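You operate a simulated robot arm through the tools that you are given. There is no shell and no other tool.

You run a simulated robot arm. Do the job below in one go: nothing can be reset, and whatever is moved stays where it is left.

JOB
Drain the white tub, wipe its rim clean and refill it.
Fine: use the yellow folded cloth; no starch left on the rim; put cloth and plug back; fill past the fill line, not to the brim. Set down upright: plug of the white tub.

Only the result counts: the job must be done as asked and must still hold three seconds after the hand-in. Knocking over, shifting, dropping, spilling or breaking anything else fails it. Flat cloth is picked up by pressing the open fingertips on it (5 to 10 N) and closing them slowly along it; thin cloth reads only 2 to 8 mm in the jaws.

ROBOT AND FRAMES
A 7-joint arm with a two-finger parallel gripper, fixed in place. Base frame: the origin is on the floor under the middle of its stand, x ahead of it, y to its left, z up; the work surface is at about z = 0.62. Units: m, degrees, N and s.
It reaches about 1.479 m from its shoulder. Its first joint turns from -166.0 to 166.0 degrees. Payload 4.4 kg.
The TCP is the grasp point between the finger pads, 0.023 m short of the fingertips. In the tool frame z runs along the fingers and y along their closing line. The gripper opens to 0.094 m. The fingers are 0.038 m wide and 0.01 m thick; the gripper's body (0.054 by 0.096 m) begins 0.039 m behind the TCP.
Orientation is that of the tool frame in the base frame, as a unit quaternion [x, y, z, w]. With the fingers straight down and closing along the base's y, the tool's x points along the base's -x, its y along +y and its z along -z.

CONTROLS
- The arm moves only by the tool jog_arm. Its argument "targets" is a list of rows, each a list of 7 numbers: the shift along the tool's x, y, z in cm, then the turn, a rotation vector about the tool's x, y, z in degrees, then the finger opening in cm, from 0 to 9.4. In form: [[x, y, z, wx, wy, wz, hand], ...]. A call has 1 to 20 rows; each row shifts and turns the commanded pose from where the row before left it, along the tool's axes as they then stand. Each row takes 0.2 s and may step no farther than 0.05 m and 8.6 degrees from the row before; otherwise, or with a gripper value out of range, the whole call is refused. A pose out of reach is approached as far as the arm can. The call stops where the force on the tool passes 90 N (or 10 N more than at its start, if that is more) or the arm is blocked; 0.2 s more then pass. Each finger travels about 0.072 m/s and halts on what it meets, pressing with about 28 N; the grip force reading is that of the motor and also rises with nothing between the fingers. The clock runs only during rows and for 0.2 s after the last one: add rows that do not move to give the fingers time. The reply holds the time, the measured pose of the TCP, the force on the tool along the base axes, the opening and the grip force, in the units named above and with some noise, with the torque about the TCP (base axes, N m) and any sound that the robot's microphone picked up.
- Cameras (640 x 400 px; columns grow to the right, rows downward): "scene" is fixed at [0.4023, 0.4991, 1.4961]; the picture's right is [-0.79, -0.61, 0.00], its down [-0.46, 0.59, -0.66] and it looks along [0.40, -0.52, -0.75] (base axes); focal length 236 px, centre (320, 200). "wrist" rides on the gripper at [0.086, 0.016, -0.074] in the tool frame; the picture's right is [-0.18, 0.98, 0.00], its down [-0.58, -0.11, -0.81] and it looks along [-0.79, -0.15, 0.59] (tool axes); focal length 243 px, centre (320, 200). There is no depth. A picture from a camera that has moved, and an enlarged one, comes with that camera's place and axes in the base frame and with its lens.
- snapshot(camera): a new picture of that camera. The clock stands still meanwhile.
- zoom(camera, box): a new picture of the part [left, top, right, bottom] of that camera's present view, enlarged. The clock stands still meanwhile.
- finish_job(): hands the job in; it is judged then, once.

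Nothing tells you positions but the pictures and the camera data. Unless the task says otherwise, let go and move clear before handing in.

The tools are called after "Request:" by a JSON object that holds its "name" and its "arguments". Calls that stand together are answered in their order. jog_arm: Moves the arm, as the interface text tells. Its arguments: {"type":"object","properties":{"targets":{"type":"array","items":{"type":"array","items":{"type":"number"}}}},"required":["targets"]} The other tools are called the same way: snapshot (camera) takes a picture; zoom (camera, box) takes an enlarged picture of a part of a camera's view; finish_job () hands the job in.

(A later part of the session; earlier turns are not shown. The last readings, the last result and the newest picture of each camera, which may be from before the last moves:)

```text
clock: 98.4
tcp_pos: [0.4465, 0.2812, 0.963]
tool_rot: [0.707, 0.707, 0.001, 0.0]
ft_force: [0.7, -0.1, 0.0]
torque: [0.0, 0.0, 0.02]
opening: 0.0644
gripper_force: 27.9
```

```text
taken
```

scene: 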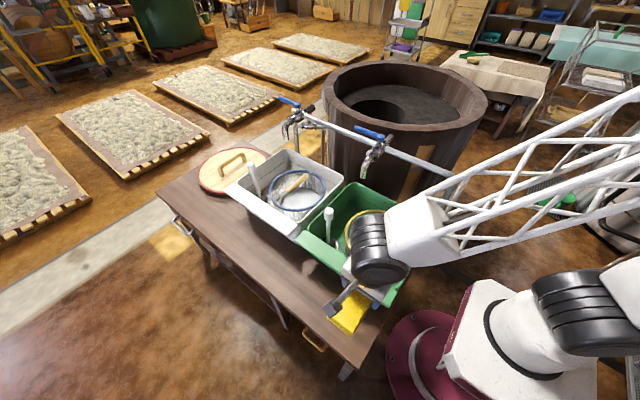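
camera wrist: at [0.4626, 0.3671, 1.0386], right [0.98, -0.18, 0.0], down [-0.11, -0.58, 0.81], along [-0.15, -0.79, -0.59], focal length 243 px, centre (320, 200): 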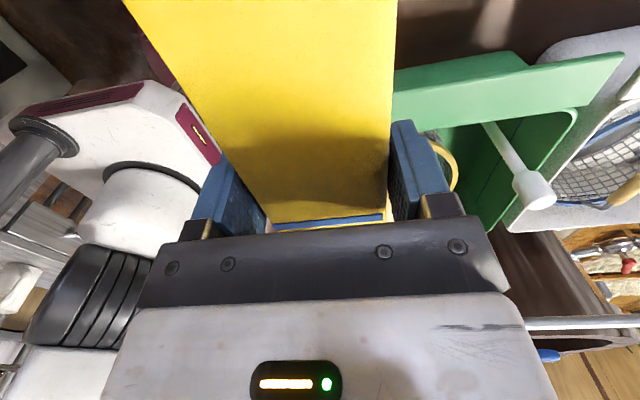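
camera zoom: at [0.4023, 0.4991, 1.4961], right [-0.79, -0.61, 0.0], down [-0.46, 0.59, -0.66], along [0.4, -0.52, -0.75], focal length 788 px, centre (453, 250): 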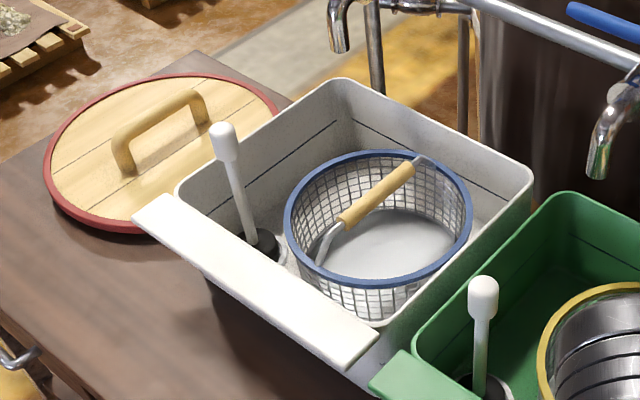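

The rim is clean all round. I'll lower the cloth onto the bench where I picked it up, then regrip and shift it the 3 cm back to its original spot.

Request:
{"name": "jog_arm", "arguments": {"targets": [[0, 0.2, 4.5, 0, 0, 0, 5.2], [0, 0, 4.5, 0, 0, 0, 5.2], [0, 0, 4.5, 0, 0, 0, 5.2], [0, 0, 4.5, 0, 0, 0, 5.2], [0, 0, 4.5, 0, 0, 0, 5.2], [0, 0, 4, 0, 0, 0, 5.2], [0, 0, 2.5, 0, 0, 0, 5.2], [0, 0, 1, 0, 0, 0, 5.2], [0, 0, 0, 0, 0, 0, 5.2]]}}

```text
clock: 100.4
tcp_pos: [0.4518, 0.28, 0.6619]
tool_rot: [0.707, 0.707, 0.001, 0.0]
ft_force: [0.0, 0.8, -0.8]
torque: [-0.08, 0.02, -0.04]
opening: 0.0648
gripper_force: 28.0
```

Request:
{"name": "jog_arm", "arguments": {"targets": [[0, 0, 0.4, 0, 0, 0, 5.2], [0, 0, 0.3, 0, 0, 0, 5.2], [0, 0, 0.2, 0, 0, 0, 5.2], [0, 0, 0, 0, 0, 0, 5.2]]}}

Request:
{"name": "zoom", "arguments": {"camera": "scene", "box": [280, 240, 440, 380]}}

```text
clock: 101.4
tcp_pos: [0.4507, 0.2796, 0.6542]
tool_rot: [0.707, 0.707, 0.001, 0.0]
ft_force: [-0.3, 0.3, -0.4]
torque: [-0.04, -0.03, 0.0]
opening: 0.0646
gripper_force: 27.5
```

```text
2.86 times, centred on (360, 310) of scene
camera zoom: at [0.4023, 0.4991, 1.4961], right [-0.79, -0.61, 0.0], down [-0.46, 0.59, -0.66], along [0.4, -0.52, -0.75], focal length 675 px, centre (206, -114)
```

zoom: 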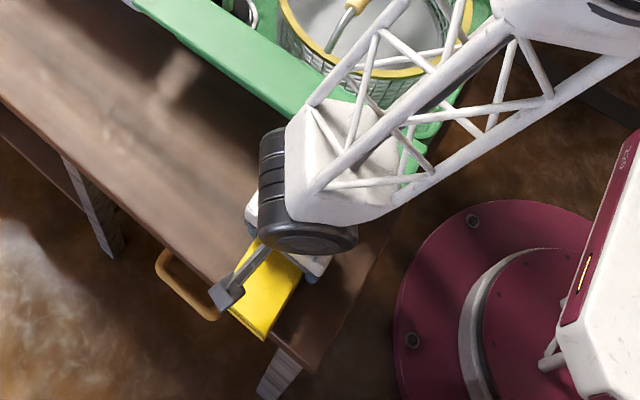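

Request:
{"name": "jog_arm", "arguments": {"targets": [[0, 0, 0.2, 0, 0, 0, 5.2], [0, 0, 0.15, 0, 0, 0, 5.2], [0, 0, 0, 0, 0, 0, 5.2]]}}

```text
clock: 102.2
tcp_pos: [0.4521, 0.2806, 0.6512]
tool_rot: [0.708, 0.706, 0.001, 0.0]
ft_force: [-0.1, -0.1, 0.0]
torque: [-0.03, 0.02, -0.01]
opening: 0.0646
gripper_force: 28.2
```

Request:
{"name": "jog_arm", "arguments": {"targets": [[0, 0, 0.15, 0, 0, 0, 5.2], [0, 0, 0.15, 0, 0, 0, 5.2], [0, 0, 0, 0, 0, 0, 5.2]]}}

```text
clock: 103.0
tcp_pos: [0.4508, 0.2801, 0.6485]
tool_rot: [0.707, 0.707, 0.001, 0.0]
ft_force: [0.4, 0.0, -0.4]
torque: [-0.03, 0.02, 0.02]
opening: 0.0645
gripper_force: 28.6
```

Request:
{"name": "jog_arm", "arguments": {"targets": [[0, 0, 0.1, 0, 0, 0, 5.2], [0, 0, 0.1, 0, 0, 0, 5.2], [0, 0, 0, 0, 0, 0, 5.2]]}}

```text
clock: 103.8
tcp_pos: [0.4504, 0.2797, 0.6465]
tool_rot: [0.707, 0.707, 0.001, -0.001]
ft_force: [0.0, -0.9, -0.6]
torque: [0.0, 0.01, 0.0]
opening: 0.0645
gripper_force: 28.3
```

Request:
{"name": "jog_arm", "arguments": {"targets": [[0, 0, 0.1, 0, 0, 0, 5.2], [0, 0, 0.1, 0, 0, 0, 5.2], [0, 0, 0, 0, 0, 0, 5.2]]}}

Request:
{"name": "snapshot", "arguments": {"camera": "wrist"}}

```text
clock: 104.6
tcp_pos: [0.4514, 0.2802, 0.6435]
tool_rot: [0.707, 0.707, 0.002, 0.001]
ft_force: [-10.4, -4.6, 38.7]
torque: [0.08, 0.39, 0.15]
opening: 0.0642
gripper_force: 28.1
```

```text
taken
camera wrist: at [0.4664, 0.3664, 0.72], right [0.98, -0.18, 0.0], down [-0.11, -0.58, 0.81], along [-0.15, -0.79, -0.59], focal length 243 px, centre (320, 200)
```

wrist: 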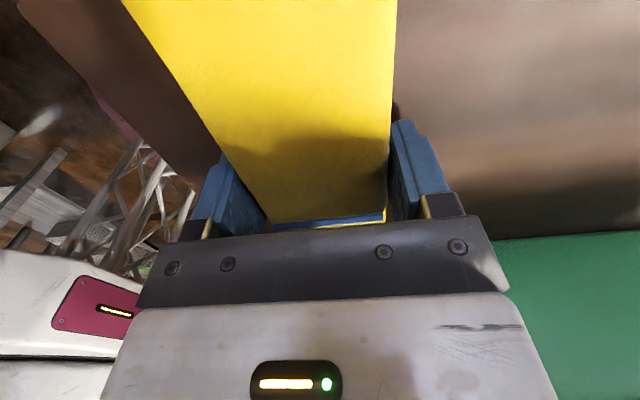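

It's down on the bench (38 N), so I'll ease off slightly and open the fingers.

Request:
{"name": "jog_arm", "arguments": {"targets": [[0, 0, -0.2, 0, 0, 0, 5.2], [0, 0, -0.1, 0, 0, 0, 5.2], [0, 0, 0, 0, 0, 0, 6.6], [0, 0, 0, 0, 0, 0, 7.2], [0, 0, 0, 0, 0, 0, 8], [0, 0, 0, 0, 0, 0, 9.2], [0, 0, 0, 0, 0, 0, 9.4], [0, 0, 0, 0, 0, 0, 9.4]]}}

Request:
{"name": "snapshot", "arguments": {"camera": "wrist"}}

```text
clock: 106.4
tcp_pos: [0.4501, 0.28, 0.6462]
tool_rot: [0.708, 0.707, 0.001, -0.001]
ft_force: [0.3, -0.7, 0.0]
torque: [-0.04, 0.02, 0.01]
opening: 0.0938
gripper_force: 0.1
```

```text
taken
camera wrist: at [0.4662, 0.3662, 0.7221], right [0.98, -0.18, 0.0], down [-0.11, -0.58, 0.81], along [-0.15, -0.79, -0.59], focal length 243 px, centre (320, 200)
```

wrist: 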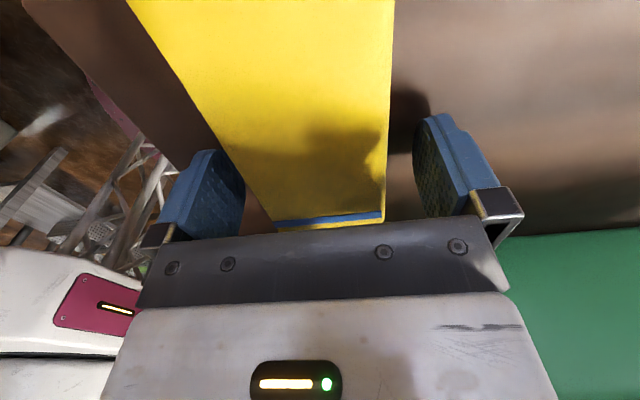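

The cloth rests on the bench. I'll slide the open fingers outward along it by 5 cm, regrip, and move the cloth 2.6 cm back toward −y to its original place.

Request:
{"name": "jog_arm", "arguments": {"targets": [[0, 0, -1, 0, 0, 0, 9.4], [2.5, -0.05, 0, 0, 0, 0, 9.4], [2.5, -0.05, 0, 0, 0, 0, 9.4], [0, 0, 0, 0, 0, 0, 8.4], [0, 0, 0, 0, 0, 0, 7.4], [0, 0, 0, 0, 0, 0, 6.8], [0, 0, 0, 0, 0, 0, 6.2], [0, 0, 0, 0, 0, 0, 5.6], [0, 0, 0, 0, 0, 0, 5.2], [0, 0, 0, 0, 0, 0, 5.2]]}}

Request:
{"name": "snapshot", "arguments": {"camera": "wrist"}}

Request:
{"name": "zoom", "arguments": {"camera": "scene", "box": [280, 240, 440, 380]}}

```text
clock: 108.6
tcp_pos: [0.449, 0.329, 0.6578]
tool_rot: [0.707, 0.707, 0.001, -0.001]
ft_force: [-0.2, 1.0, 0.8]
torque: [0.01, 0.07, 0.0]
opening: 0.0643
gripper_force: 28.5
```

```text
taken
camera wrist: at [0.4653, 0.4157, 0.7333], right [0.98, -0.18, 0.0], down [-0.11, -0.58, 0.81], along [-0.15, -0.79, -0.59], focal length 243 px, centre (320, 200)
```

wrist: 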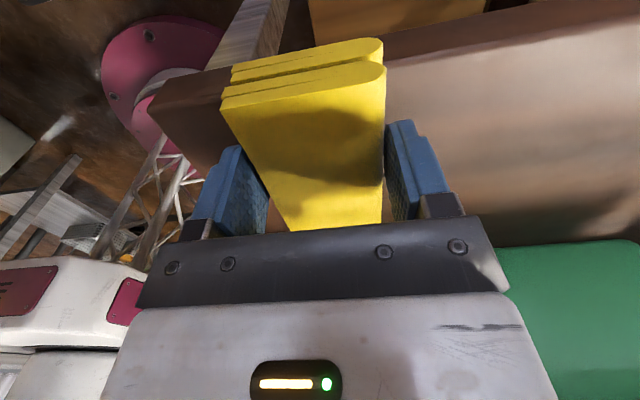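

```text
2.86 times, centred on (360, 310) of scene
camera zoom: at [0.4023, 0.4991, 1.4961], right [-0.79, -0.61, 0.0], down [-0.46, 0.59, -0.66], along [0.4, -0.52, -0.75], focal length 675 px, centre (206, -114)
```

zoom: 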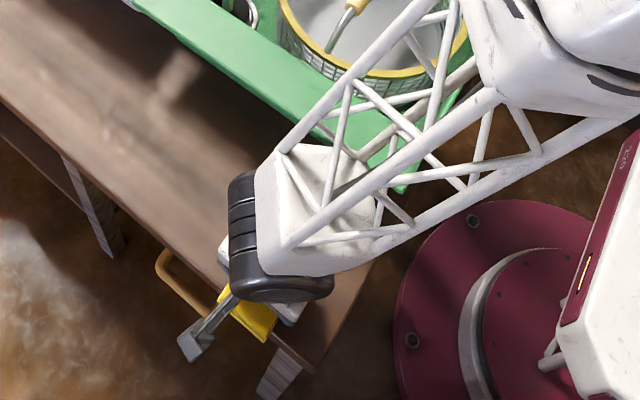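

Regripped at 6.4 cm. I'll lift it a few millimetres, move 2.6 cm in −y, set it down and release.

Request:
{"name": "jog_arm", "arguments": {"targets": [[0, 0, -0.5, 0, 0, 0, 5.2], [0, 0, -0.3, 0, 0, 0, 5.2], [-0.9, -0.05, 0, 0, 0, 0, 5.2], [-0.9, -0.05, 0, 0, 0, 0, 5.2], [-0.8, -0.05, 0, 0, 0, 0, 5.2], [0, 0, 0.4, 0, 0, 0, 5.2], [0, 0, 0.3, 0, 0, 0, 5.2], [0, 0, 0, 0, 0, 0, 5.2]]}}

```text
clock: 110.4
tcp_pos: [0.447, 0.3028, 0.6571]
tool_rot: [0.707, 0.707, 0.001, 0.0]
ft_force: [0.0, -0.5, -0.3]
torque: [0.03, 0.04, -0.01]
opening: 0.0644
gripper_force: 27.9
```

Request:
{"name": "jog_arm", "arguments": {"targets": [[0, 0, 0.1, 0, 0, 0, 5.2], [0, 0, 0, 0, 0, 0, 5.2], [0, 0, 0, 0, 0, 0, 6.6], [0, 0, 0, 0, 0, 0, 7.2], [0, 0, 0, 0, 0, 0, 8], [0, 0, 0, 0, 0, 0, 9.2], [0, 0, 0, 0, 0, 0, 9.4], [0, 0, 0, 0, 0, 0, 9.4], [0, 0, -2, 0, 0, 0, 9.4], [0, 0, -3, 0, 0, 0, 9.4], [0, 0, -4, 0, 0, 0, 9.4], [0, 0, -4, 0, 0, 0, 9.4], [0, 0, -4, 0, 0, 0, 9.4], [0, 0, -4, 0, 0, 0, 9.4], [0, 0, 0, 0, 0, 0, 9.4]]}}

Request:
{"name": "snapshot", "arguments": {"camera": "wrist"}}

Request:
{"name": "zoom", "arguments": {"camera": "scene", "box": [280, 240, 440, 380]}}

```text
clock: 113.6
tcp_pos: [0.4487, 0.303, 0.8669]
tool_rot: [0.707, 0.707, 0.0, 0.001]
ft_force: [0.4, -0.2, 0.1]
torque: [-0.01, 0.03, -0.04]
opening: 0.0943
gripper_force: 0.0
```

```text
taken
camera wrist: at [0.4638, 0.3899, 0.9422], right [0.98, -0.18, 0.0], down [-0.11, -0.58, 0.81], along [-0.15, -0.79, -0.59], focal length 243 px, centre (320, 200)
```

wrist: 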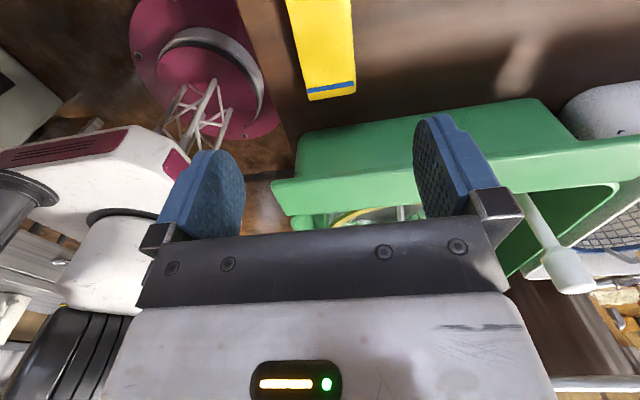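

```text
2.86 times, centred on (360, 310) of scene
camera zoom: at [0.4023, 0.4991, 1.4961], right [-0.79, -0.61, 0.0], down [-0.46, 0.59, -0.66], along [0.4, -0.52, -0.75], focal length 675 px, centre (206, -114)
```

zoom: 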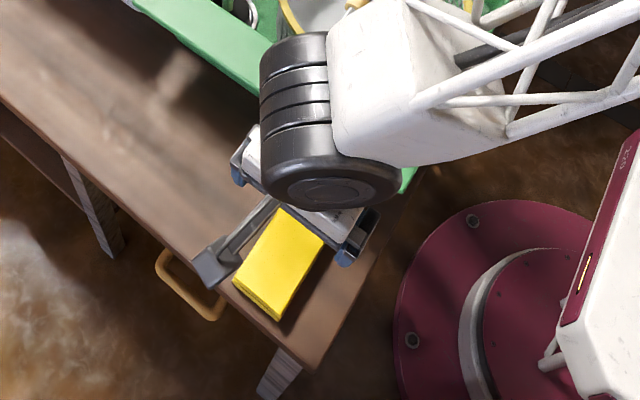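

The cloth is back in its original place. Next is the tap: I'll raise the hand and move to view the white tub's tap lever.

Request:
{"name": "jog_arm", "arguments": {"targets": [[0, 0, -4.8, 0, 0, 0, 9.4], [0, 0, -4.8, 0, 0, 0, 9.4], [0, 0, -4.8, 0, 0, 0, 7], [0, 0, -4.8, 0, 0, 0, 5], [0, 0, -4.8, 0, 0, 0, 3], [0, 0, -4.8, 0, 0, 0, 1], [0, 0, -4.5, 0, 0, 0, 0]]}}

Request:
{"name": "jog_arm", "arguments": {"targets": [[-1.6, 4.5, 0, 0, 0, 0, 0], [-1.6, 4.5, 0, 0, 0, 0, 0], [-1.6, 4.5, 0, 0, 0, 0, 0], [-1.6, 4.5, 0, 0, 0, 0, 0], [-1.6, 4.5, 0, 0, 0, 0, 0], [-1.6, 4.5, 0, 0, 0, 0, 0], [-1.6, 4.5, 0, 0, 0, 0, 0], [-1.6, 4.5, 0, 0, 0, 0, 0], [-1.6, 4.5, 0, 0, 0, 0, 0], [-1.6, 4.5, 0, 0, 0, 0, 0], [-1.6, 4.5, 0, 0, 0, 0, 0], [-1.6, 4.5, 0, 0, 0, 0, 0], [-1.6, 4.5, 0, 0, 0, 0, 0], [-1.6, 4.5, 0, 0, 0, 0, 0], [0, 0, 0, 0, 0, 0, 0]]}}

Request:
{"name": "snapshot", "arguments": {"camera": "wrist"}}

Request:
{"name": "snapshot", "arguments": {"camera": "scene"}}

```text
clock: 115.2
tcp_pos: [0.4486, 0.3043, 1.2014]
tool_rot: [0.707, 0.708, 0.001, 0.0]
ft_force: [-0.4, 0.4, 0.3]
torque: [0.03, -0.02, 0.0]
opening: 0.0002
gripper_force: 28.3
```

```text
clock: 118.4
tcp_pos: [1.0792, 0.0794, 1.2013]
tool_rot: [0.707, 0.707, 0.001, 0.001]
ft_force: [-0.4, 0.2, 0.0]
torque: [-0.01, 0.01, 0.04]
opening: 0.0003
gripper_force: 28.1
```

```text
taken
camera wrist: at [1.0943, 0.1649, 1.2771], right [0.98, -0.18, 0.0], down [-0.11, -0.58, 0.81], along [-0.15, -0.79, -0.59], focal length 243 px, centre (320, 200)
```

wrist: 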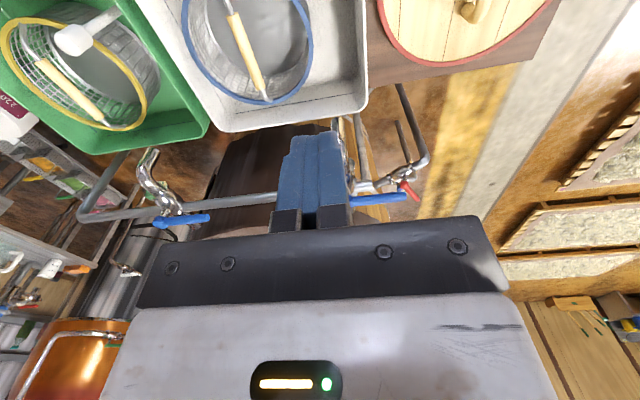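

```text
taken
```

scene: 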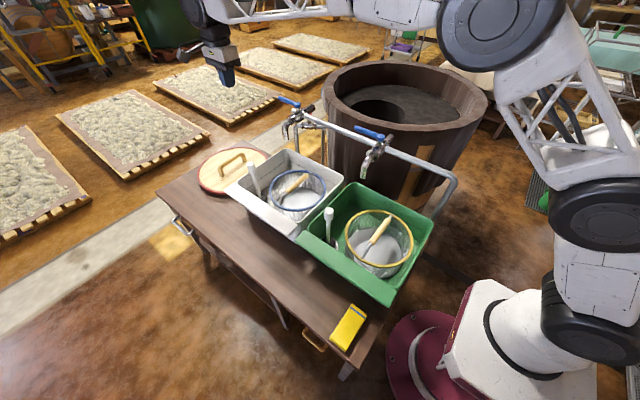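

The lever is partly hidden behind the finger, so I'll shift the hand a little to see the whole tap.

Request:
{"name": "jog_arm", "arguments": {"targets": [[0, -4, 0, 0, 0, 0, 0], [0, -3, 0, 0, 0, 0, 0], [0, 0, 0, 0, 0, 0, 0]]}}

Request:
{"name": "zoom", "arguments": {"camera": "wrist", "box": [320, 60, 520, 240]}}

Request:
{"name": "zoom", "arguments": {"camera": "scene", "box": [260, 80, 340, 150]}}

Request:
{"name": "zoom", "arguments": {"camera": "scene", "box": [300, 160, 460, 380]}}

```text
clock: 119.2
tcp_pos: [1.008, 0.0793, 1.2024]
tool_rot: [0.708, 0.707, 0.001, 0.0]
ft_force: [0.0, 0.4, 0.0]
torque: [-0.03, 0.0, 0.0]
opening: 0.0
gripper_force: 28.2
```

```text
2.22 times, centred on (420, 150) of wrist
camera zoom: at [1.0236, 0.166, 1.2765], right [0.98, -0.18, 0.0], down [-0.11, -0.58, 0.81], along [-0.15, -0.79, -0.59], focal length 539 px, centre (98, 311)
```

zoom: 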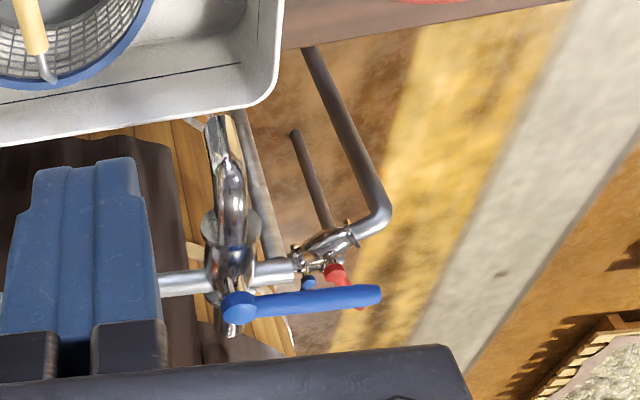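

```text
5.71 times, centred on (300, 115) of scene
camera zoom: at [0.4023, 0.4991, 1.4961], right [-0.79, -0.61, 0.0], down [-0.46, 0.59, -0.66], along [0.4, -0.52, -0.75], focal length 1350 px, centre (434, 686)
```

zoom: 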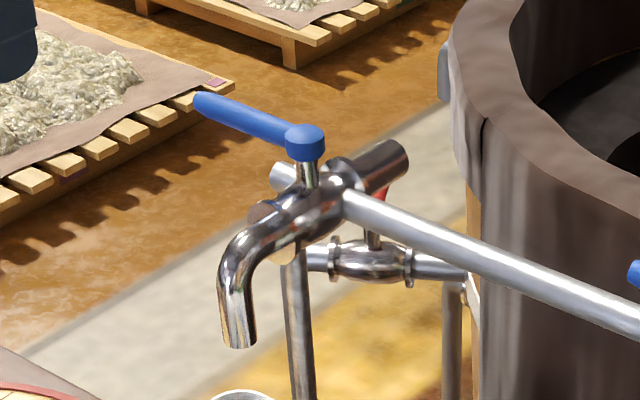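

```text
1.82 times, centred on (380, 270) of scene
camera zoom: at [0.4023, 0.4991, 1.4961], right [-0.79, -0.61, 0.0], down [-0.46, 0.59, -0.66], along [0.4, -0.52, -0.75], focal length 430 px, centre (211, 73)
```

zoom: 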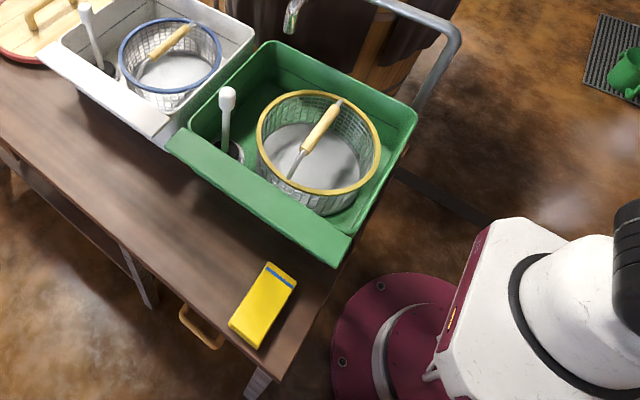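

The white tap's lever hub is at about (1.073, −0.211, 1.004), with the lever pointing +x and its tip near x=1.18. I'll turn the hand back so the fingers close along y and can straddle the lever like a fork, then move above it.

Request:
{"name": "jog_arm", "arguments": {"targets": [[0, 0, 0, 0, 0, -8.5, 1], [0, 0, 0, 0, 0, -8.5, 2], [0, 0, 0, 0, 0, -8.5, 3], [0, 0, 0, 0, 0, -8.5, 4], [0, 0, 0, 0, 0, -8.5, 4], [0, 0, 0, 0, 0, -8.5, 4], [0, 0, 0, 0, 0, -8.5, 4], [0, 0, 0, 0, 0, -8.5, 4], [0, 0, 0, 0, 0, -8.5, 4], [0, 0, 0, 0, 0, -8.5, 4], [0, 0, 0, 0, 0, -5, 4], [0, 0, 0, 0, 0, 0, 4]]}}

Request:
{"name": "jog_arm", "arguments": {"targets": [[-2.4, -4.2, 0, 0, 0, 0, 4], [-2.4, -4.2, 0, 0, 0, 0, 4], [-2.4, -4.2, 0, 0, 0, 0, 4], [-2.4, -4.2, 0, 0, 0, 0, 4], [-2.4, -4.2, 0, 0, 0, 0, 4], [-2.2, -4.2, 0, 0, 0, 0, 4], [0, -3.5, 0, 0, 0, 0, 4], [0, 0, 0, 0, 0, 0, 4]]}}

Request:
{"name": "snapshot", "arguments": {"camera": "wrist"}}

Request:
{"name": "snapshot", "arguments": {"camera": "scene"}}

```text
clock: 121.8
tcp_pos: [1.0077, 0.0798, 1.2002]
tool_rot: [-0.002, 1.0, 0.0, 0.001]
ft_force: [-0.3, -0.2, -1.2]
torque: [-0.01, 0.01, 0.02]
opening: 0.0398
gripper_force: 0.1
```

```text
clock: 123.6
tcp_pos: [1.1492, -0.2084, 1.2008]
tool_rot: [0.0, 1.0, 0.002, 0.001]
ft_force: [-1.2, 0.4, -0.1]
torque: [0.02, 0.01, -0.02]
opening: 0.04
gripper_force: 0.1
```

```text
taken
camera wrist: at [1.062, -0.192, 1.276], right [0.18, 0.98, 0.0], down [0.58, -0.11, 0.81], along [0.79, -0.15, -0.59], focal length 243 px, centre (320, 200)
```

wrist: 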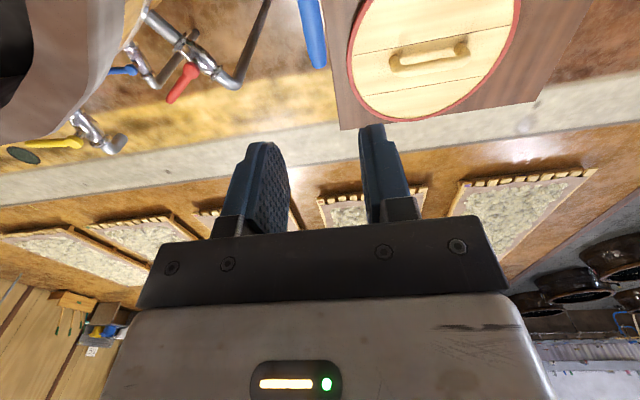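

```text
taken
```

scene: 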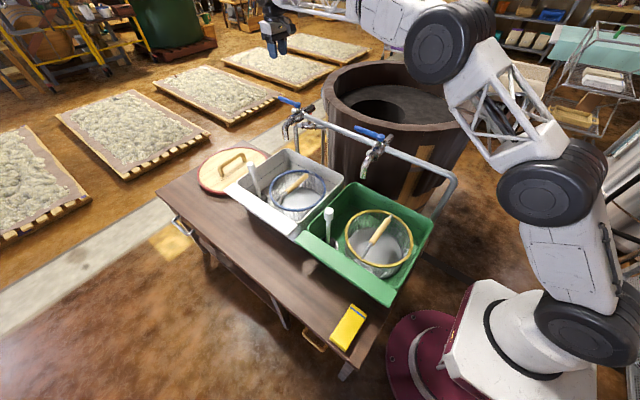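

I'm above the lever, whose centreline is at y≈−0.214. I'll shift slightly, open the fork to 5 cm and descend close to it for a check.

Request:
{"name": "jog_arm", "arguments": {"targets": [[0, -0.55, 4, 0, 0, 0, 5], [0, 0, 4, 0, 0, 0, 5], [0, 0, 4, 0, 0, 0, 5], [0, 0, 2, 0, 0, 0, 5], [0, 0, 0, 0, 0, 0, 5]]}}

Request:
{"name": "snapshot", "arguments": {"camera": "wrist"}}

Request:
{"name": "zoom", "arguments": {"camera": "scene", "box": [240, 50, 340, 150]}}

```text
clock: 124.8
tcp_pos: [1.15, -0.2117, 1.0607]
tool_rot: [0.0, 1.0, 0.0, 0.001]
ft_force: [0.6, 0.1, 0.6]
torque: [-0.03, -0.05, 0.0]
opening: 0.0503
gripper_force: 0.0
```

```text
taken
camera wrist: at [1.0626, -0.1961, 1.1361], right [0.18, 0.98, 0.0], down [0.58, -0.11, 0.81], along [0.79, -0.15, -0.59], focal length 243 px, centre (320, 200)
```

wrist: 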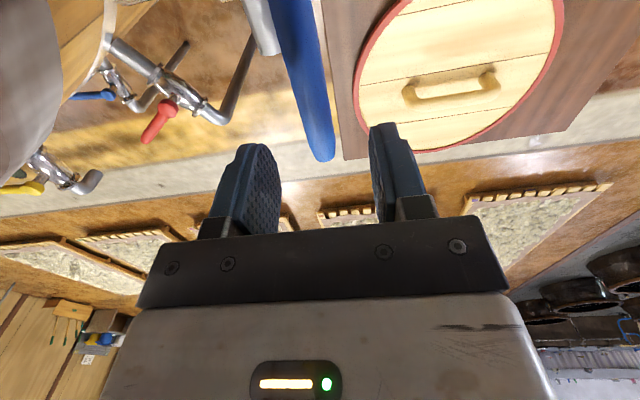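

```text
4.00 times, centred on (290, 100) of scene
camera zoom: at [0.4023, 0.4991, 1.4961], right [-0.79, -0.61, 0.0], down [-0.46, 0.59, -0.66], along [0.4, -0.52, -0.75], focal length 945 px, centre (440, 600)
```

zoom: 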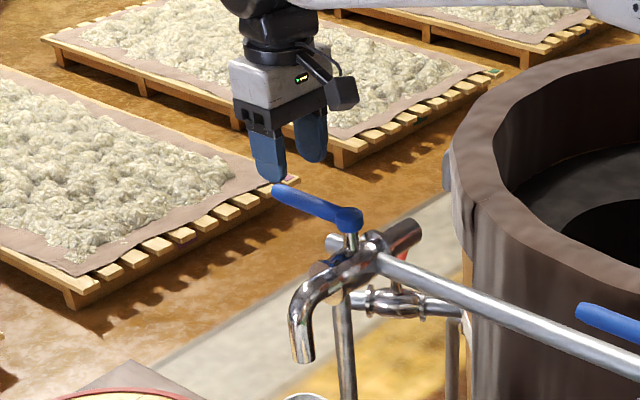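

The lever lies between the fingers. I'll descend 4.5 cm so the fork straddles it.

Request:
{"name": "jog_arm", "arguments": {"targets": [[0, -0.3, 2, 0, 0, 0, 5], [0, 0, 1.5, 0, 0, 0, 5], [0, 0, 1, 0, 0, 0, 5], [0, 0, 0, 0, 0, 0, 5]]}}

Request:
{"name": "snapshot", "arguments": {"camera": "wrist"}}

Request:
{"name": "zoom", "arguments": {"camera": "scene", "box": [240, 50, 340, 150]}}

```text
clock: 125.8
tcp_pos: [1.1496, -0.2156, 1.016]
tool_rot: [0.0, 1.0, 0.001, 0.001]
ft_force: [0.5, 0.2, 0.2]
torque: [0.0, 0.01, 0.03]
opening: 0.05
gripper_force: 0.0
```

```text
taken
camera wrist: at [1.063, -0.1997, 1.0909], right [0.18, 0.98, 0.0], down [0.58, -0.11, 0.81], along [0.79, -0.15, -0.59], focal length 243 px, centre (320, 200)
```

wrist: 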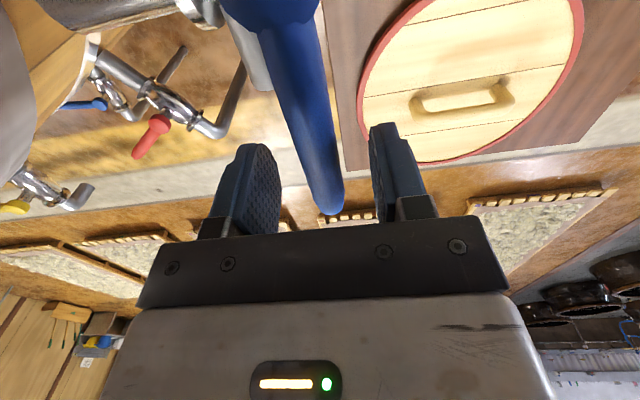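

```text
4.00 times, centred on (290, 100) of scene
camera zoom: at [0.4023, 0.4991, 1.4961], right [-0.79, -0.61, 0.0], down [-0.46, 0.59, -0.66], along [0.4, -0.52, -0.75], focal length 945 px, centre (440, 600)
```

zoom: 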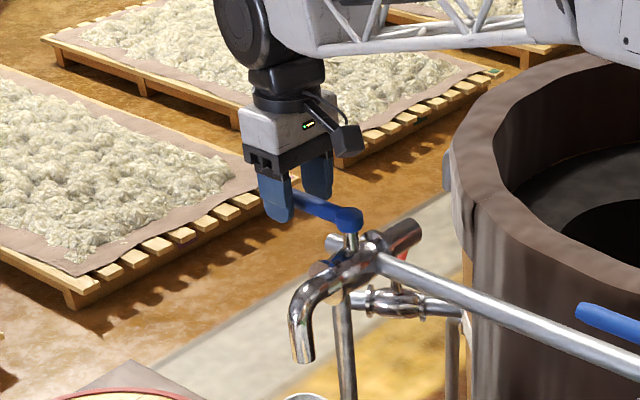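

The fork straddles the lever. I'll test which way it turns by nudging toward +y (the spout side) first and watching the force.

Request:
{"name": "jog_arm", "arguments": {"targets": [[0, 0.5, 0, 0, 0, 0, 5], [0, 0.5, 0, 0, 0, 0, 5], [0, 0.5, 0, 0, 0, 0, 5], [0, 0.3, 0, 0, 0, 0, 5], [0, 0.2, 0, 0, 0, 0, 5], [0, 0, 0, 0, 0, 0, 5]]}}

Request:
{"name": "snapshot", "arguments": {"camera": "wrist"}}

```text
clock: 127.2
tcp_pos: [1.1506, -0.1971, 1.0161]
tool_rot: [0.0, 1.0, 0.0, 0.001]
ft_force: [4.0, -4.9, 0.7]
torque: [-0.03, -0.01, 0.19]
opening: 0.0522
gripper_force: 2.0
```

```text
taken
camera wrist: at [1.0629, -0.1798, 1.0908], right [0.18, 0.98, 0.0], down [0.58, -0.11, 0.81], along [0.79, -0.15, -0.59], focal length 243 px, centre (320, 200)
```

wrist: 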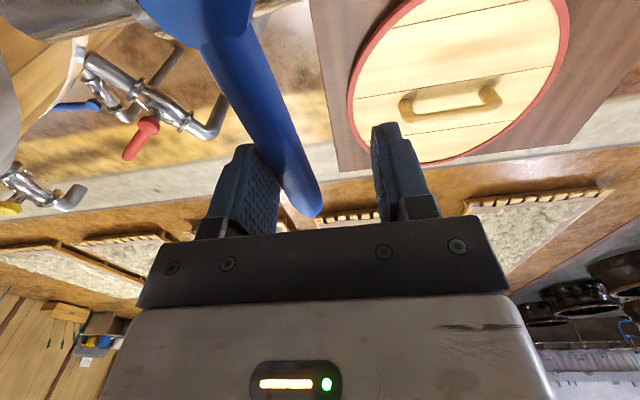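

The lever seems to be turning toward +y with about 5 N of resistance. I'll continue a bit along the arc and confirm.

Request:
{"name": "jog_arm", "arguments": {"targets": [[0.05, 0.5, 0, 0, 0, -4, 5], [0.1, 0.5, 0, 0, 0, -4, 5], [0.1, 0.5, 0, 0, 0, -4, 5], [0, 0, 0, 0, 0, 0, 5]]}}

Request:
{"name": "snapshot", "arguments": {"camera": "wrist"}}

Request:
{"name": "zoom", "arguments": {"camera": "scene", "box": [240, 60, 360, 230]}}

```text
clock: 128.2
tcp_pos: [1.146, -0.1812, 1.0133]
tool_rot: [-0.104, 0.995, 0.0, 0.0]
ft_force: [-1.2, -3.1, -0.3]
torque: [-0.05, 0.03, -0.01]
opening: 0.0516
gripper_force: 1.4
```

```text
taken
camera wrist: at [1.0576, -0.1836, 1.0903], right [-0.02, 1.0, 0.0], down [0.59, 0.01, 0.81], along [0.81, 0.02, -0.59], focal length 243 px, centre (320, 200)
```

wrist: 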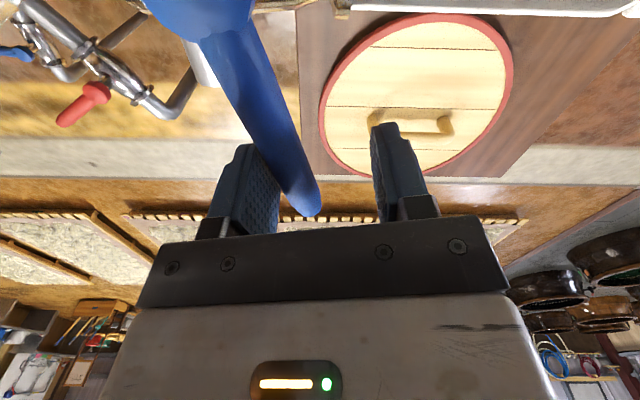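

```text
2.35 times, centred on (300, 145) of scene
camera zoom: at [0.4023, 0.4991, 1.4961], right [-0.79, -0.61, 0.0], down [-0.46, 0.59, -0.66], along [0.4, -0.52, -0.75], focal length 556 px, centre (367, 329)
```

zoom: 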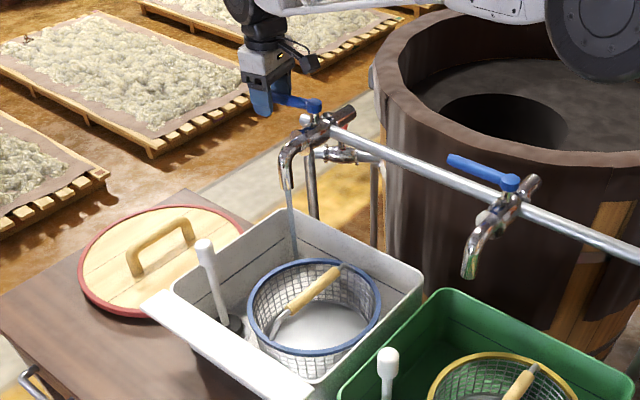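

Water is already flowing into the white tub, so +y is the opening direction. I'll open it further along the arc (hub at (1.073, −0.214)) for a decent flow.

Request:
{"name": "jog_arm", "arguments": {"targets": [[0.1, 0.9, 0, 0, 0, -7, 5], [0.1, 0.9, 0, 0, 0, -7, 5], [0.1, 0.9, 0, 0, 0, -7, 5], [0, 0, 0, 0, 0, 0, 5], [0, 0, 0, 0, 0, 0, 5]]}}

Request:
{"name": "snapshot", "arguments": {"camera": "wrist"}}

Request:
{"name": "zoom", "arguments": {"camera": "scene", "box": [240, 80, 340, 230]}}

```text
clock: 129.4
tcp_pos: [1.1349, -0.1565, 1.0164]
tool_rot: [-0.284, 0.959, 0.001, 0.001]
ft_force: [1.4, -1.3, 0.2]
torque: [-0.04, 0.02, 0.04]
opening: 0.0508
gripper_force: 0.8
```

```text
taken
camera wrist: at [1.0529, -0.1904, 1.0907], right [-0.38, 0.92, 0.0], down [0.55, 0.22, 0.81], along [0.75, 0.31, -0.59], focal length 243 px, centre (320, 200)
```

wrist: 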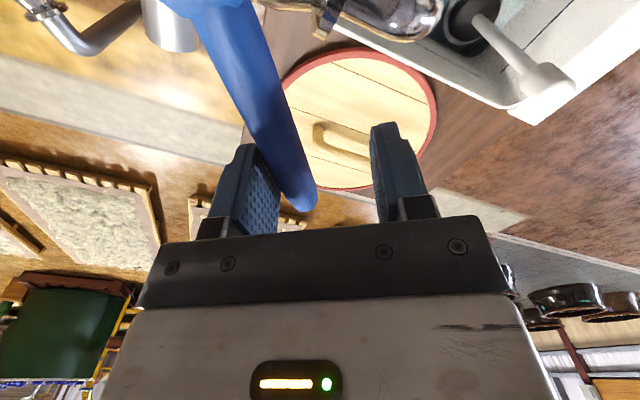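

```text
2.67 times, centred on (290, 155) of scene
camera zoom: at [0.4023, 0.4991, 1.4961], right [-0.79, -0.61, 0.0], down [-0.46, 0.59, -0.66], along [0.4, -0.52, -0.75], focal length 630 px, centre (400, 320)
```

zoom: 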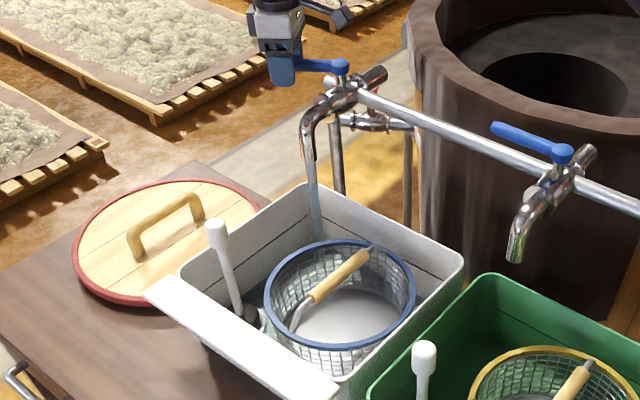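

The flow is good at about 35° of opening. I'll hold here and watch the level rise.

Request:
{"name": "jog_arm", "arguments": {"targets": [[0, 0, 0, 0, 0, 0, 5], [0, 0, 0, 0, 0, 0, 5], [0, 0, 0, 0, 0, 0, 5], [0, 0, 0, 0, 0, 0, 5], [0, 0, 0, 0, 0, 0, 5], [0, 0, 0, 0, 0, 0, 5], [0, 0, 0, 0, 0, 0, 5], [0, 0, 0, 0, 0, 0, 5], [0, 0, 0, 0, 0, 0, 5], [0, 0, 0, 0, 0, 0, 5], [0, 0, 0, 0, 0, 0, 5], [0, 0, 0, 0, 0, 0, 5], [0, 0, 0, 0, 0, 0, 5], [0, 0, 0, 0, 0, 0, 5], [0, 0, 0, 0, 0, 0, 5]]}}

Request:
{"name": "zoom", "arguments": {"camera": "scene", "box": [250, 145, 340, 235]}}

```text
clock: 132.6
tcp_pos: [1.1345, -0.1569, 1.0164]
tool_rot: [-0.284, 0.959, 0.001, 0.001]
ft_force: [-0.4, -0.1, -0.3]
torque: [-0.03, 0.0, -0.02]
opening: 0.05
gripper_force: 0.0
```

```text
4.44 times, centred on (295, 190) of scene
camera zoom: at [0.4023, 0.4991, 1.4961], right [-0.79, -0.61, 0.0], down [-0.46, 0.59, -0.66], along [0.4, -0.52, -0.75], focal length 1050 px, centre (431, 244)
```

zoom: 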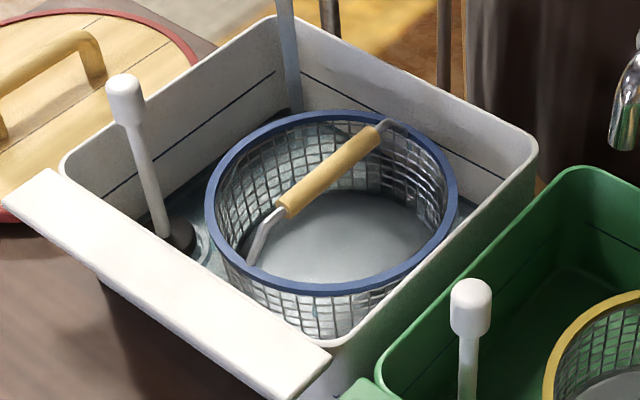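

The water is rising well. I'll continue in short waits, checking it against the dark fill line.

Request:
{"name": "jog_arm", "arguments": {"targets": [[0, 0, 0, 0, 0, 0, 5], [0, 0, 0, 0, 0, 0, 5], [0, 0, 0, 0, 0, 0, 5], [0, 0, 0, 0, 0, 0, 5], [0, 0, 0, 0, 0, 0, 5], [0, 0, 0, 0, 0, 0, 5], [0, 0, 0, 0, 0, 0, 5], [0, 0, 0, 0, 0, 0, 5], [0, 0, 0, 0, 0, 0, 5], [0, 0, 0, 0, 0, 0, 5], [0, 0, 0, 0, 0, 0, 5], [0, 0, 0, 0, 0, 0, 5], [0, 0, 0, 0, 0, 0, 5], [0, 0, 0, 0, 0, 0, 5]]}}

Request:
{"name": "zoom", "arguments": {"camera": "scene", "box": [250, 145, 340, 235]}}

```text
clock: 135.6
tcp_pos: [1.1341, -0.1563, 1.0165]
tool_rot: [-0.284, 0.959, 0.001, 0.001]
ft_force: [0.0, 0.0, -0.2]
torque: [-0.02, -0.01, 0.0]
opening: 0.0501
gripper_force: 0.0
```

```text
4.44 times, centred on (295, 190) of scene
camera zoom: at [0.4023, 0.4991, 1.4961], right [-0.79, -0.61, 0.0], down [-0.46, 0.59, -0.66], along [0.4, -0.52, -0.75], focal length 1050 px, centre (431, 244)
```

zoom: 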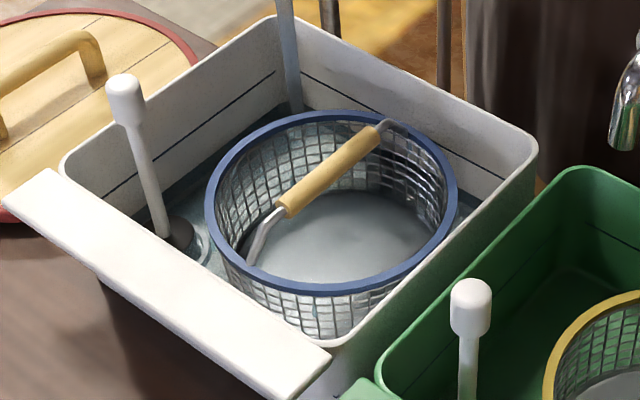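

Request:
{"name": "jog_arm", "arguments": {"targets": [[0, 0, 0, 0, 0, 0, 5], [0, 0, 0, 0, 0, 0, 5], [0, 0, 0, 0, 0, 0, 5], [0, 0, 0, 0, 0, 0, 5], [0, 0, 0, 0, 0, 0, 5], [0, 0, 0, 0, 0, 0, 5], [0, 0, 0, 0, 0, 0, 5], [0, 0, 0, 0, 0, 0, 5], [0, 0, 0, 0, 0, 0, 5], [0, 0, 0, 0, 0, 0, 5], [0, 0, 0, 0, 0, 0, 5], [0, 0, 0, 0, 0, 0, 5], [0, 0, 0, 0, 0, 0, 5], [0, 0, 0, 0, 0, 0, 5], [0, 0, 0, 0, 0, 0, 5], [0, 0, 0, 0, 0, 0, 5], [0, 0, 0, 0, 0, 0, 5], [0, 0, 0, 0, 0, 0, 5], [0, 0, 0, 0, 0, 0, 5], [0, 0, 0, 0, 0, 0, 5]]}}

Request:
{"name": "zoom", "arguments": {"camera": "scene", "box": [250, 145, 340, 235]}}

```text
clock: 139.8
tcp_pos: [1.1348, -0.1572, 1.0161]
tool_rot: [-0.284, 0.959, 0.0, 0.001]
ft_force: [0.7, -0.5, 0.0]
torque: [0.0, -0.01, 0.0]
opening: 0.0501
gripper_force: 0.0
```

```text
4.44 times, centred on (295, 190) of scene
camera zoom: at [0.4023, 0.4991, 1.4961], right [-0.79, -0.61, 0.0], down [-0.46, 0.59, -0.66], along [0.4, -0.52, -0.75], focal length 1050 px, centre (431, 244)
```

zoom: 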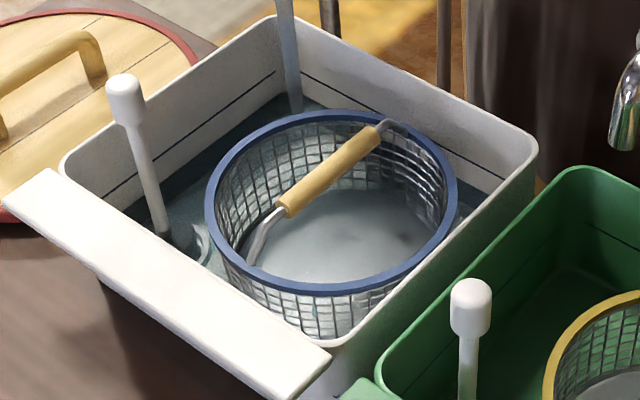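

The water is getting closer to the fill line. I'll continue with shorter waits.

Request:
{"name": "jog_arm", "arguments": {"targets": [[0, 0, 0, 0, 0, 0, 5], [0, 0, 0, 0, 0, 0, 5], [0, 0, 0, 0, 0, 0, 5], [0, 0, 0, 0, 0, 0, 5], [0, 0, 0, 0, 0, 0, 5], [0, 0, 0, 0, 0, 0, 5], [0, 0, 0, 0, 0, 0, 5], [0, 0, 0, 0, 0, 0, 5], [0, 0, 0, 0, 0, 0, 5], [0, 0, 0, 0, 0, 0, 5], [0, 0, 0, 0, 0, 0, 5], [0, 0, 0, 0, 0, 0, 5], [0, 0, 0, 0, 0, 0, 5], [0, 0, 0, 0, 0, 0, 5], [0, 0, 0, 0, 0, 0, 5]]}}

Request:
{"name": "zoom", "arguments": {"camera": "scene", "box": [250, 140, 340, 210]}}

```text
clock: 143.0
tcp_pos: [1.1355, -0.1561, 1.0161]
tool_rot: [-0.284, 0.959, 0.0, 0.001]
ft_force: [0.6, -0.4, 0.2]
torque: [-0.02, -0.01, 0.06]
opening: 0.05
gripper_force: 0.1
```

```text
5.71 times, centred on (295, 175) of scene
camera zoom: at [0.4023, 0.4991, 1.4961], right [-0.79, -0.61, 0.0], down [-0.46, 0.59, -0.66], along [0.4, -0.52, -0.75], focal length 1350 px, centre (463, 343)
```

zoom: 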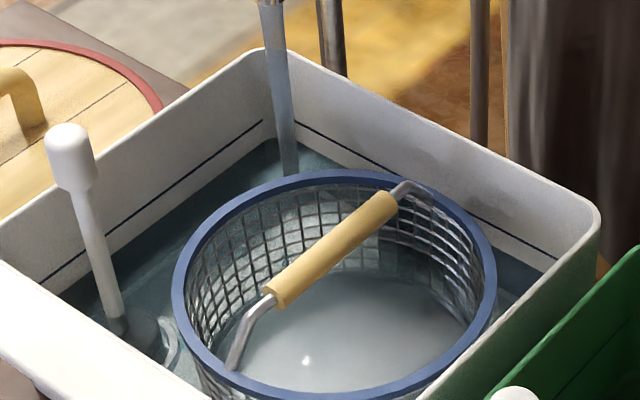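

The level is about 2 cm below the fill line. I'll wait about 4 s more.

Request:
{"name": "jog_arm", "arguments": {"targets": [[0, 0, 0, 0, 0, 0, 5], [0, 0, 0, 0, 0, 0, 5], [0, 0, 0, 0, 0, 0, 5], [0, 0, 0, 0, 0, 0, 5], [0, 0, 0, 0, 0, 0, 5], [0, 0, 0, 0, 0, 0, 5], [0, 0, 0, 0, 0, 0, 5], [0, 0, 0, 0, 0, 0, 5], [0, 0, 0, 0, 0, 0, 5], [0, 0, 0, 0, 0, 0, 5], [0, 0, 0, 0, 0, 0, 5], [0, 0, 0, 0, 0, 0, 5], [0, 0, 0, 0, 0, 0, 5], [0, 0, 0, 0, 0, 0, 5], [0, 0, 0, 0, 0, 0, 5], [0, 0, 0, 0, 0, 0, 5], [0, 0, 0, 0, 0, 0, 5], [0, 0, 0, 0, 0, 0, 5]]}}

Request:
{"name": "zoom", "arguments": {"camera": "scene", "box": [250, 140, 340, 210]}}

```text
clock: 146.8
tcp_pos: [1.1346, -0.1563, 1.0161]
tool_rot: [-0.284, 0.959, 0.0, 0.001]
ft_force: [0.1, 0.4, -0.2]
torque: [0.01, 0.01, -0.03]
opening: 0.05
gripper_force: 0.1
```

```text
5.71 times, centred on (295, 175) of scene
camera zoom: at [0.4023, 0.4991, 1.4961], right [-0.79, -0.61, 0.0], down [-0.46, 0.59, -0.66], along [0.4, -0.52, -0.75], focal length 1350 px, centre (463, 343)
```

zoom: 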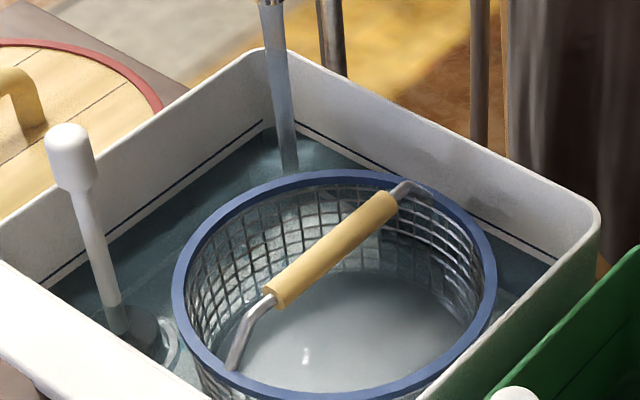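

The level is now about 1 cm below the line. I'll wait about 4 s more.

Request:
{"name": "jog_arm", "arguments": {"targets": [[0, 0, 0, 0, 0, 0, 5], [0, 0, 0, 0, 0, 0, 5], [0, 0, 0, 0, 0, 0, 5], [0, 0, 0, 0, 0, 0, 5], [0, 0, 0, 0, 0, 0, 5], [0, 0, 0, 0, 0, 0, 5], [0, 0, 0, 0, 0, 0, 5], [0, 0, 0, 0, 0, 0, 5], [0, 0, 0, 0, 0, 0, 5], [0, 0, 0, 0, 0, 0, 5], [0, 0, 0, 0, 0, 0, 5], [0, 0, 0, 0, 0, 0, 5], [0, 0, 0, 0, 0, 0, 5], [0, 0, 0, 0, 0, 0, 5], [0, 0, 0, 0, 0, 0, 5], [0, 0, 0, 0, 0, 0, 5], [0, 0, 0, 0, 0, 0, 5], [0, 0, 0, 0, 0, 0, 5]]}}

Request:
{"name": "zoom", "arguments": {"camera": "scene", "box": [250, 140, 340, 210]}}

```text
clock: 150.6
tcp_pos: [1.1348, -0.1571, 1.014]
tool_rot: [-0.283, 0.959, 0.0, 0.0]
ft_force: [-0.3, 0.4, 0.5]
torque: [0.0, -0.01, 0.0]
opening: 0.0499
gripper_force: 0.1
```

```text
5.71 times, centred on (295, 175) of scene
camera zoom: at [0.4023, 0.4991, 1.4961], right [-0.79, -0.61, 0.0], down [-0.46, 0.59, -0.66], along [0.4, -0.52, -0.75], focal length 1350 px, centre (463, 343)
```

zoom: 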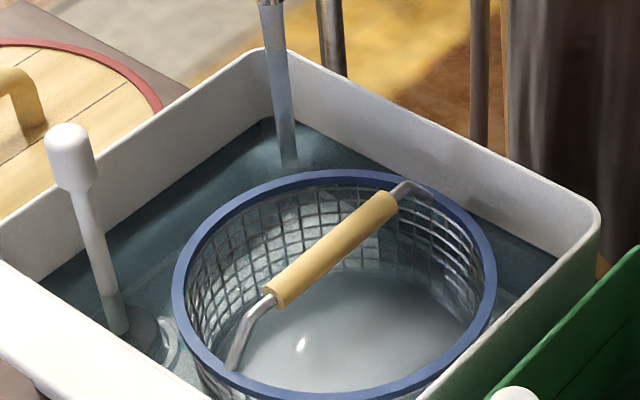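

The water has just covered the fill line. I'll give it about 2 s more and then close the tap.

Request:
{"name": "jog_arm", "arguments": {"targets": [[0, 0, 0, 0, 0, 0, 5], [0, 0, 0, 0, 0, 0, 5], [0, 0, 0, 0, 0, 0, 5], [0, 0, 0, 0, 0, 0, 5], [0, 0, 0, 0, 0, 0, 5], [0, 0, 0, 0, 0, 0, 5], [0, 0, 0, 0, 0, 0, 5], [0, 0, 0, 0, 0, 0, 5], [0, 0, 0, 0, 0, 0, 5]]}}

Request:
{"name": "zoom", "arguments": {"camera": "scene", "box": [250, 140, 340, 210]}}

```text
clock: 152.6
tcp_pos: [1.1344, -0.1575, 1.0156]
tool_rot: [-0.284, 0.959, 0.0, 0.001]
ft_force: [0.5, 0.6, -0.8]
torque: [0.02, 0.0, -0.01]
opening: 0.0501
gripper_force: 0.1
```

```text
5.71 times, centred on (295, 175) of scene
camera zoom: at [0.4023, 0.4991, 1.4961], right [-0.79, -0.61, 0.0], down [-0.46, 0.59, -0.66], along [0.4, -0.52, -0.75], focal length 1350 px, centre (463, 343)
```

zoom: 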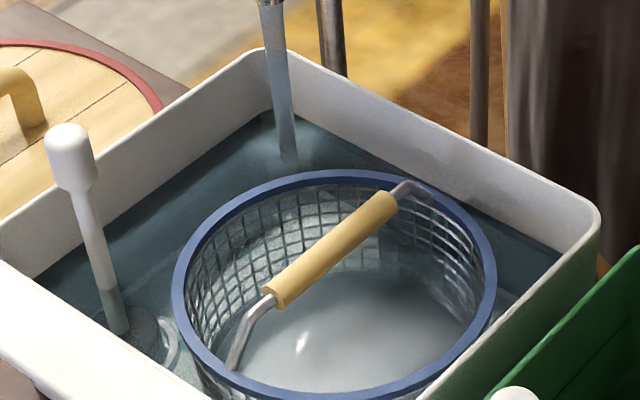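

The level is now about 1 cm above the line with ample room to the brim. I'll close the tap along the reverse arc.

Request:
{"name": "jog_arm", "arguments": {"targets": [[0.29, -1.18, 0, 0, 0, 5, 5], [-0.05, -1.12, 0, 0, 0, 6, 5], [0, -1.12, 0, 0, 0, 7, 5], [0, -1.11, 0, 0, 0, 7, 5], [0.03, -1.12, 0, 0, 0, 8, 5], [0.02, -1.12, 0, 0, 0, 0, 5], [0.1, -0.7, 0, 0, 0, 0, 5]]}}

Request:
{"name": "zoom", "arguments": {"camera": "scene", "box": [240, 80, 340, 210]}}

Request:
{"name": "snapshot", "arguments": {"camera": "wrist"}}

```text
clock: 154.2
tcp_pos: [1.1508, -0.2277, 1.0148]
tool_rot: [0.001, 1.0, 0.0, 0.001]
ft_force: [1.6, 1.7, 0.8]
torque: [0.02, -0.01, 0.04]
opening: 0.0507
gripper_force: 0.7
```

```text
3.08 times, centred on (290, 145) of scene
camera zoom: at [0.4023, 0.4991, 1.4961], right [-0.79, -0.61, 0.0], down [-0.46, 0.59, -0.66], along [0.4, -0.52, -0.75], focal length 727 px, centre (412, 369)
```

zoom: 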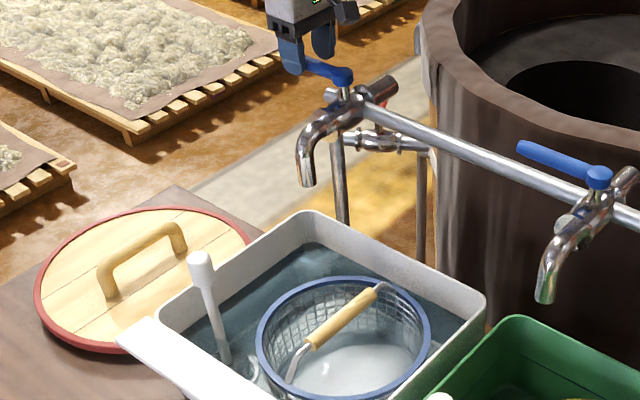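

```text
taken
camera wrist: at [1.064, -0.2122, 1.0908], right [0.18, 0.98, 0.0], down [0.58, -0.11, 0.81], along [0.79, -0.15, -0.59], focal length 243 px, centre (320, 200)
```

wrist: 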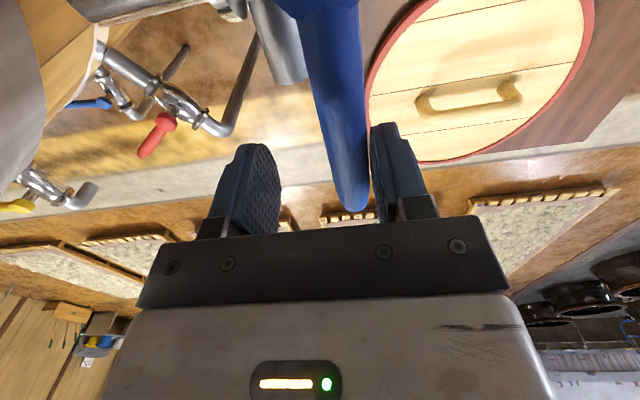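

The stream has stopped. I'll nudge the lever a little further to be sure it's against its closed stop.

Request:
{"name": "jog_arm", "arguments": {"targets": [[0, -0.3, 0, 0, 0, 0, 5], [0, -0.3, 0, 0, 0, 0, 5], [0, 0, 0, 0, 0, 0, 5]]}}

Request:
{"name": "zoom", "arguments": {"camera": "scene", "box": [270, 85, 320, 175]}}

```text
clock: 155.0
tcp_pos: [1.1515, -0.2331, 1.0156]
tool_rot: [0.0, 1.0, 0.001, 0.002]
ft_force: [-4.4, 17.3, 0.9]
torque: [0.22, 0.29, 0.04]
opening: 0.0575
gripper_force: 8.5
```

```text
4.44 times, centred on (295, 130) of scene
camera zoom: at [0.4023, 0.4991, 1.4961], right [-0.79, -0.61, 0.0], down [-0.46, 0.59, -0.66], along [0.4, -0.52, -0.75], focal length 1050 px, centre (431, 511)
```

zoom: 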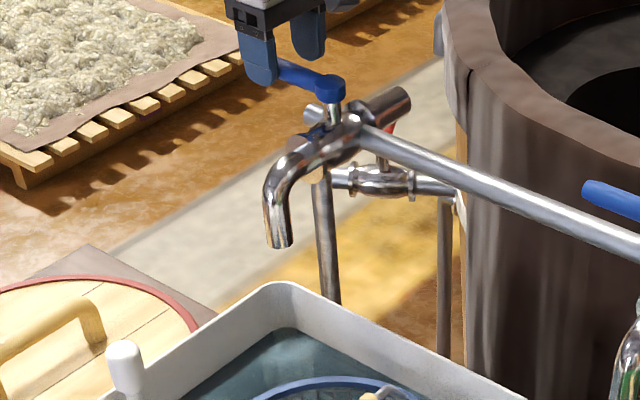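

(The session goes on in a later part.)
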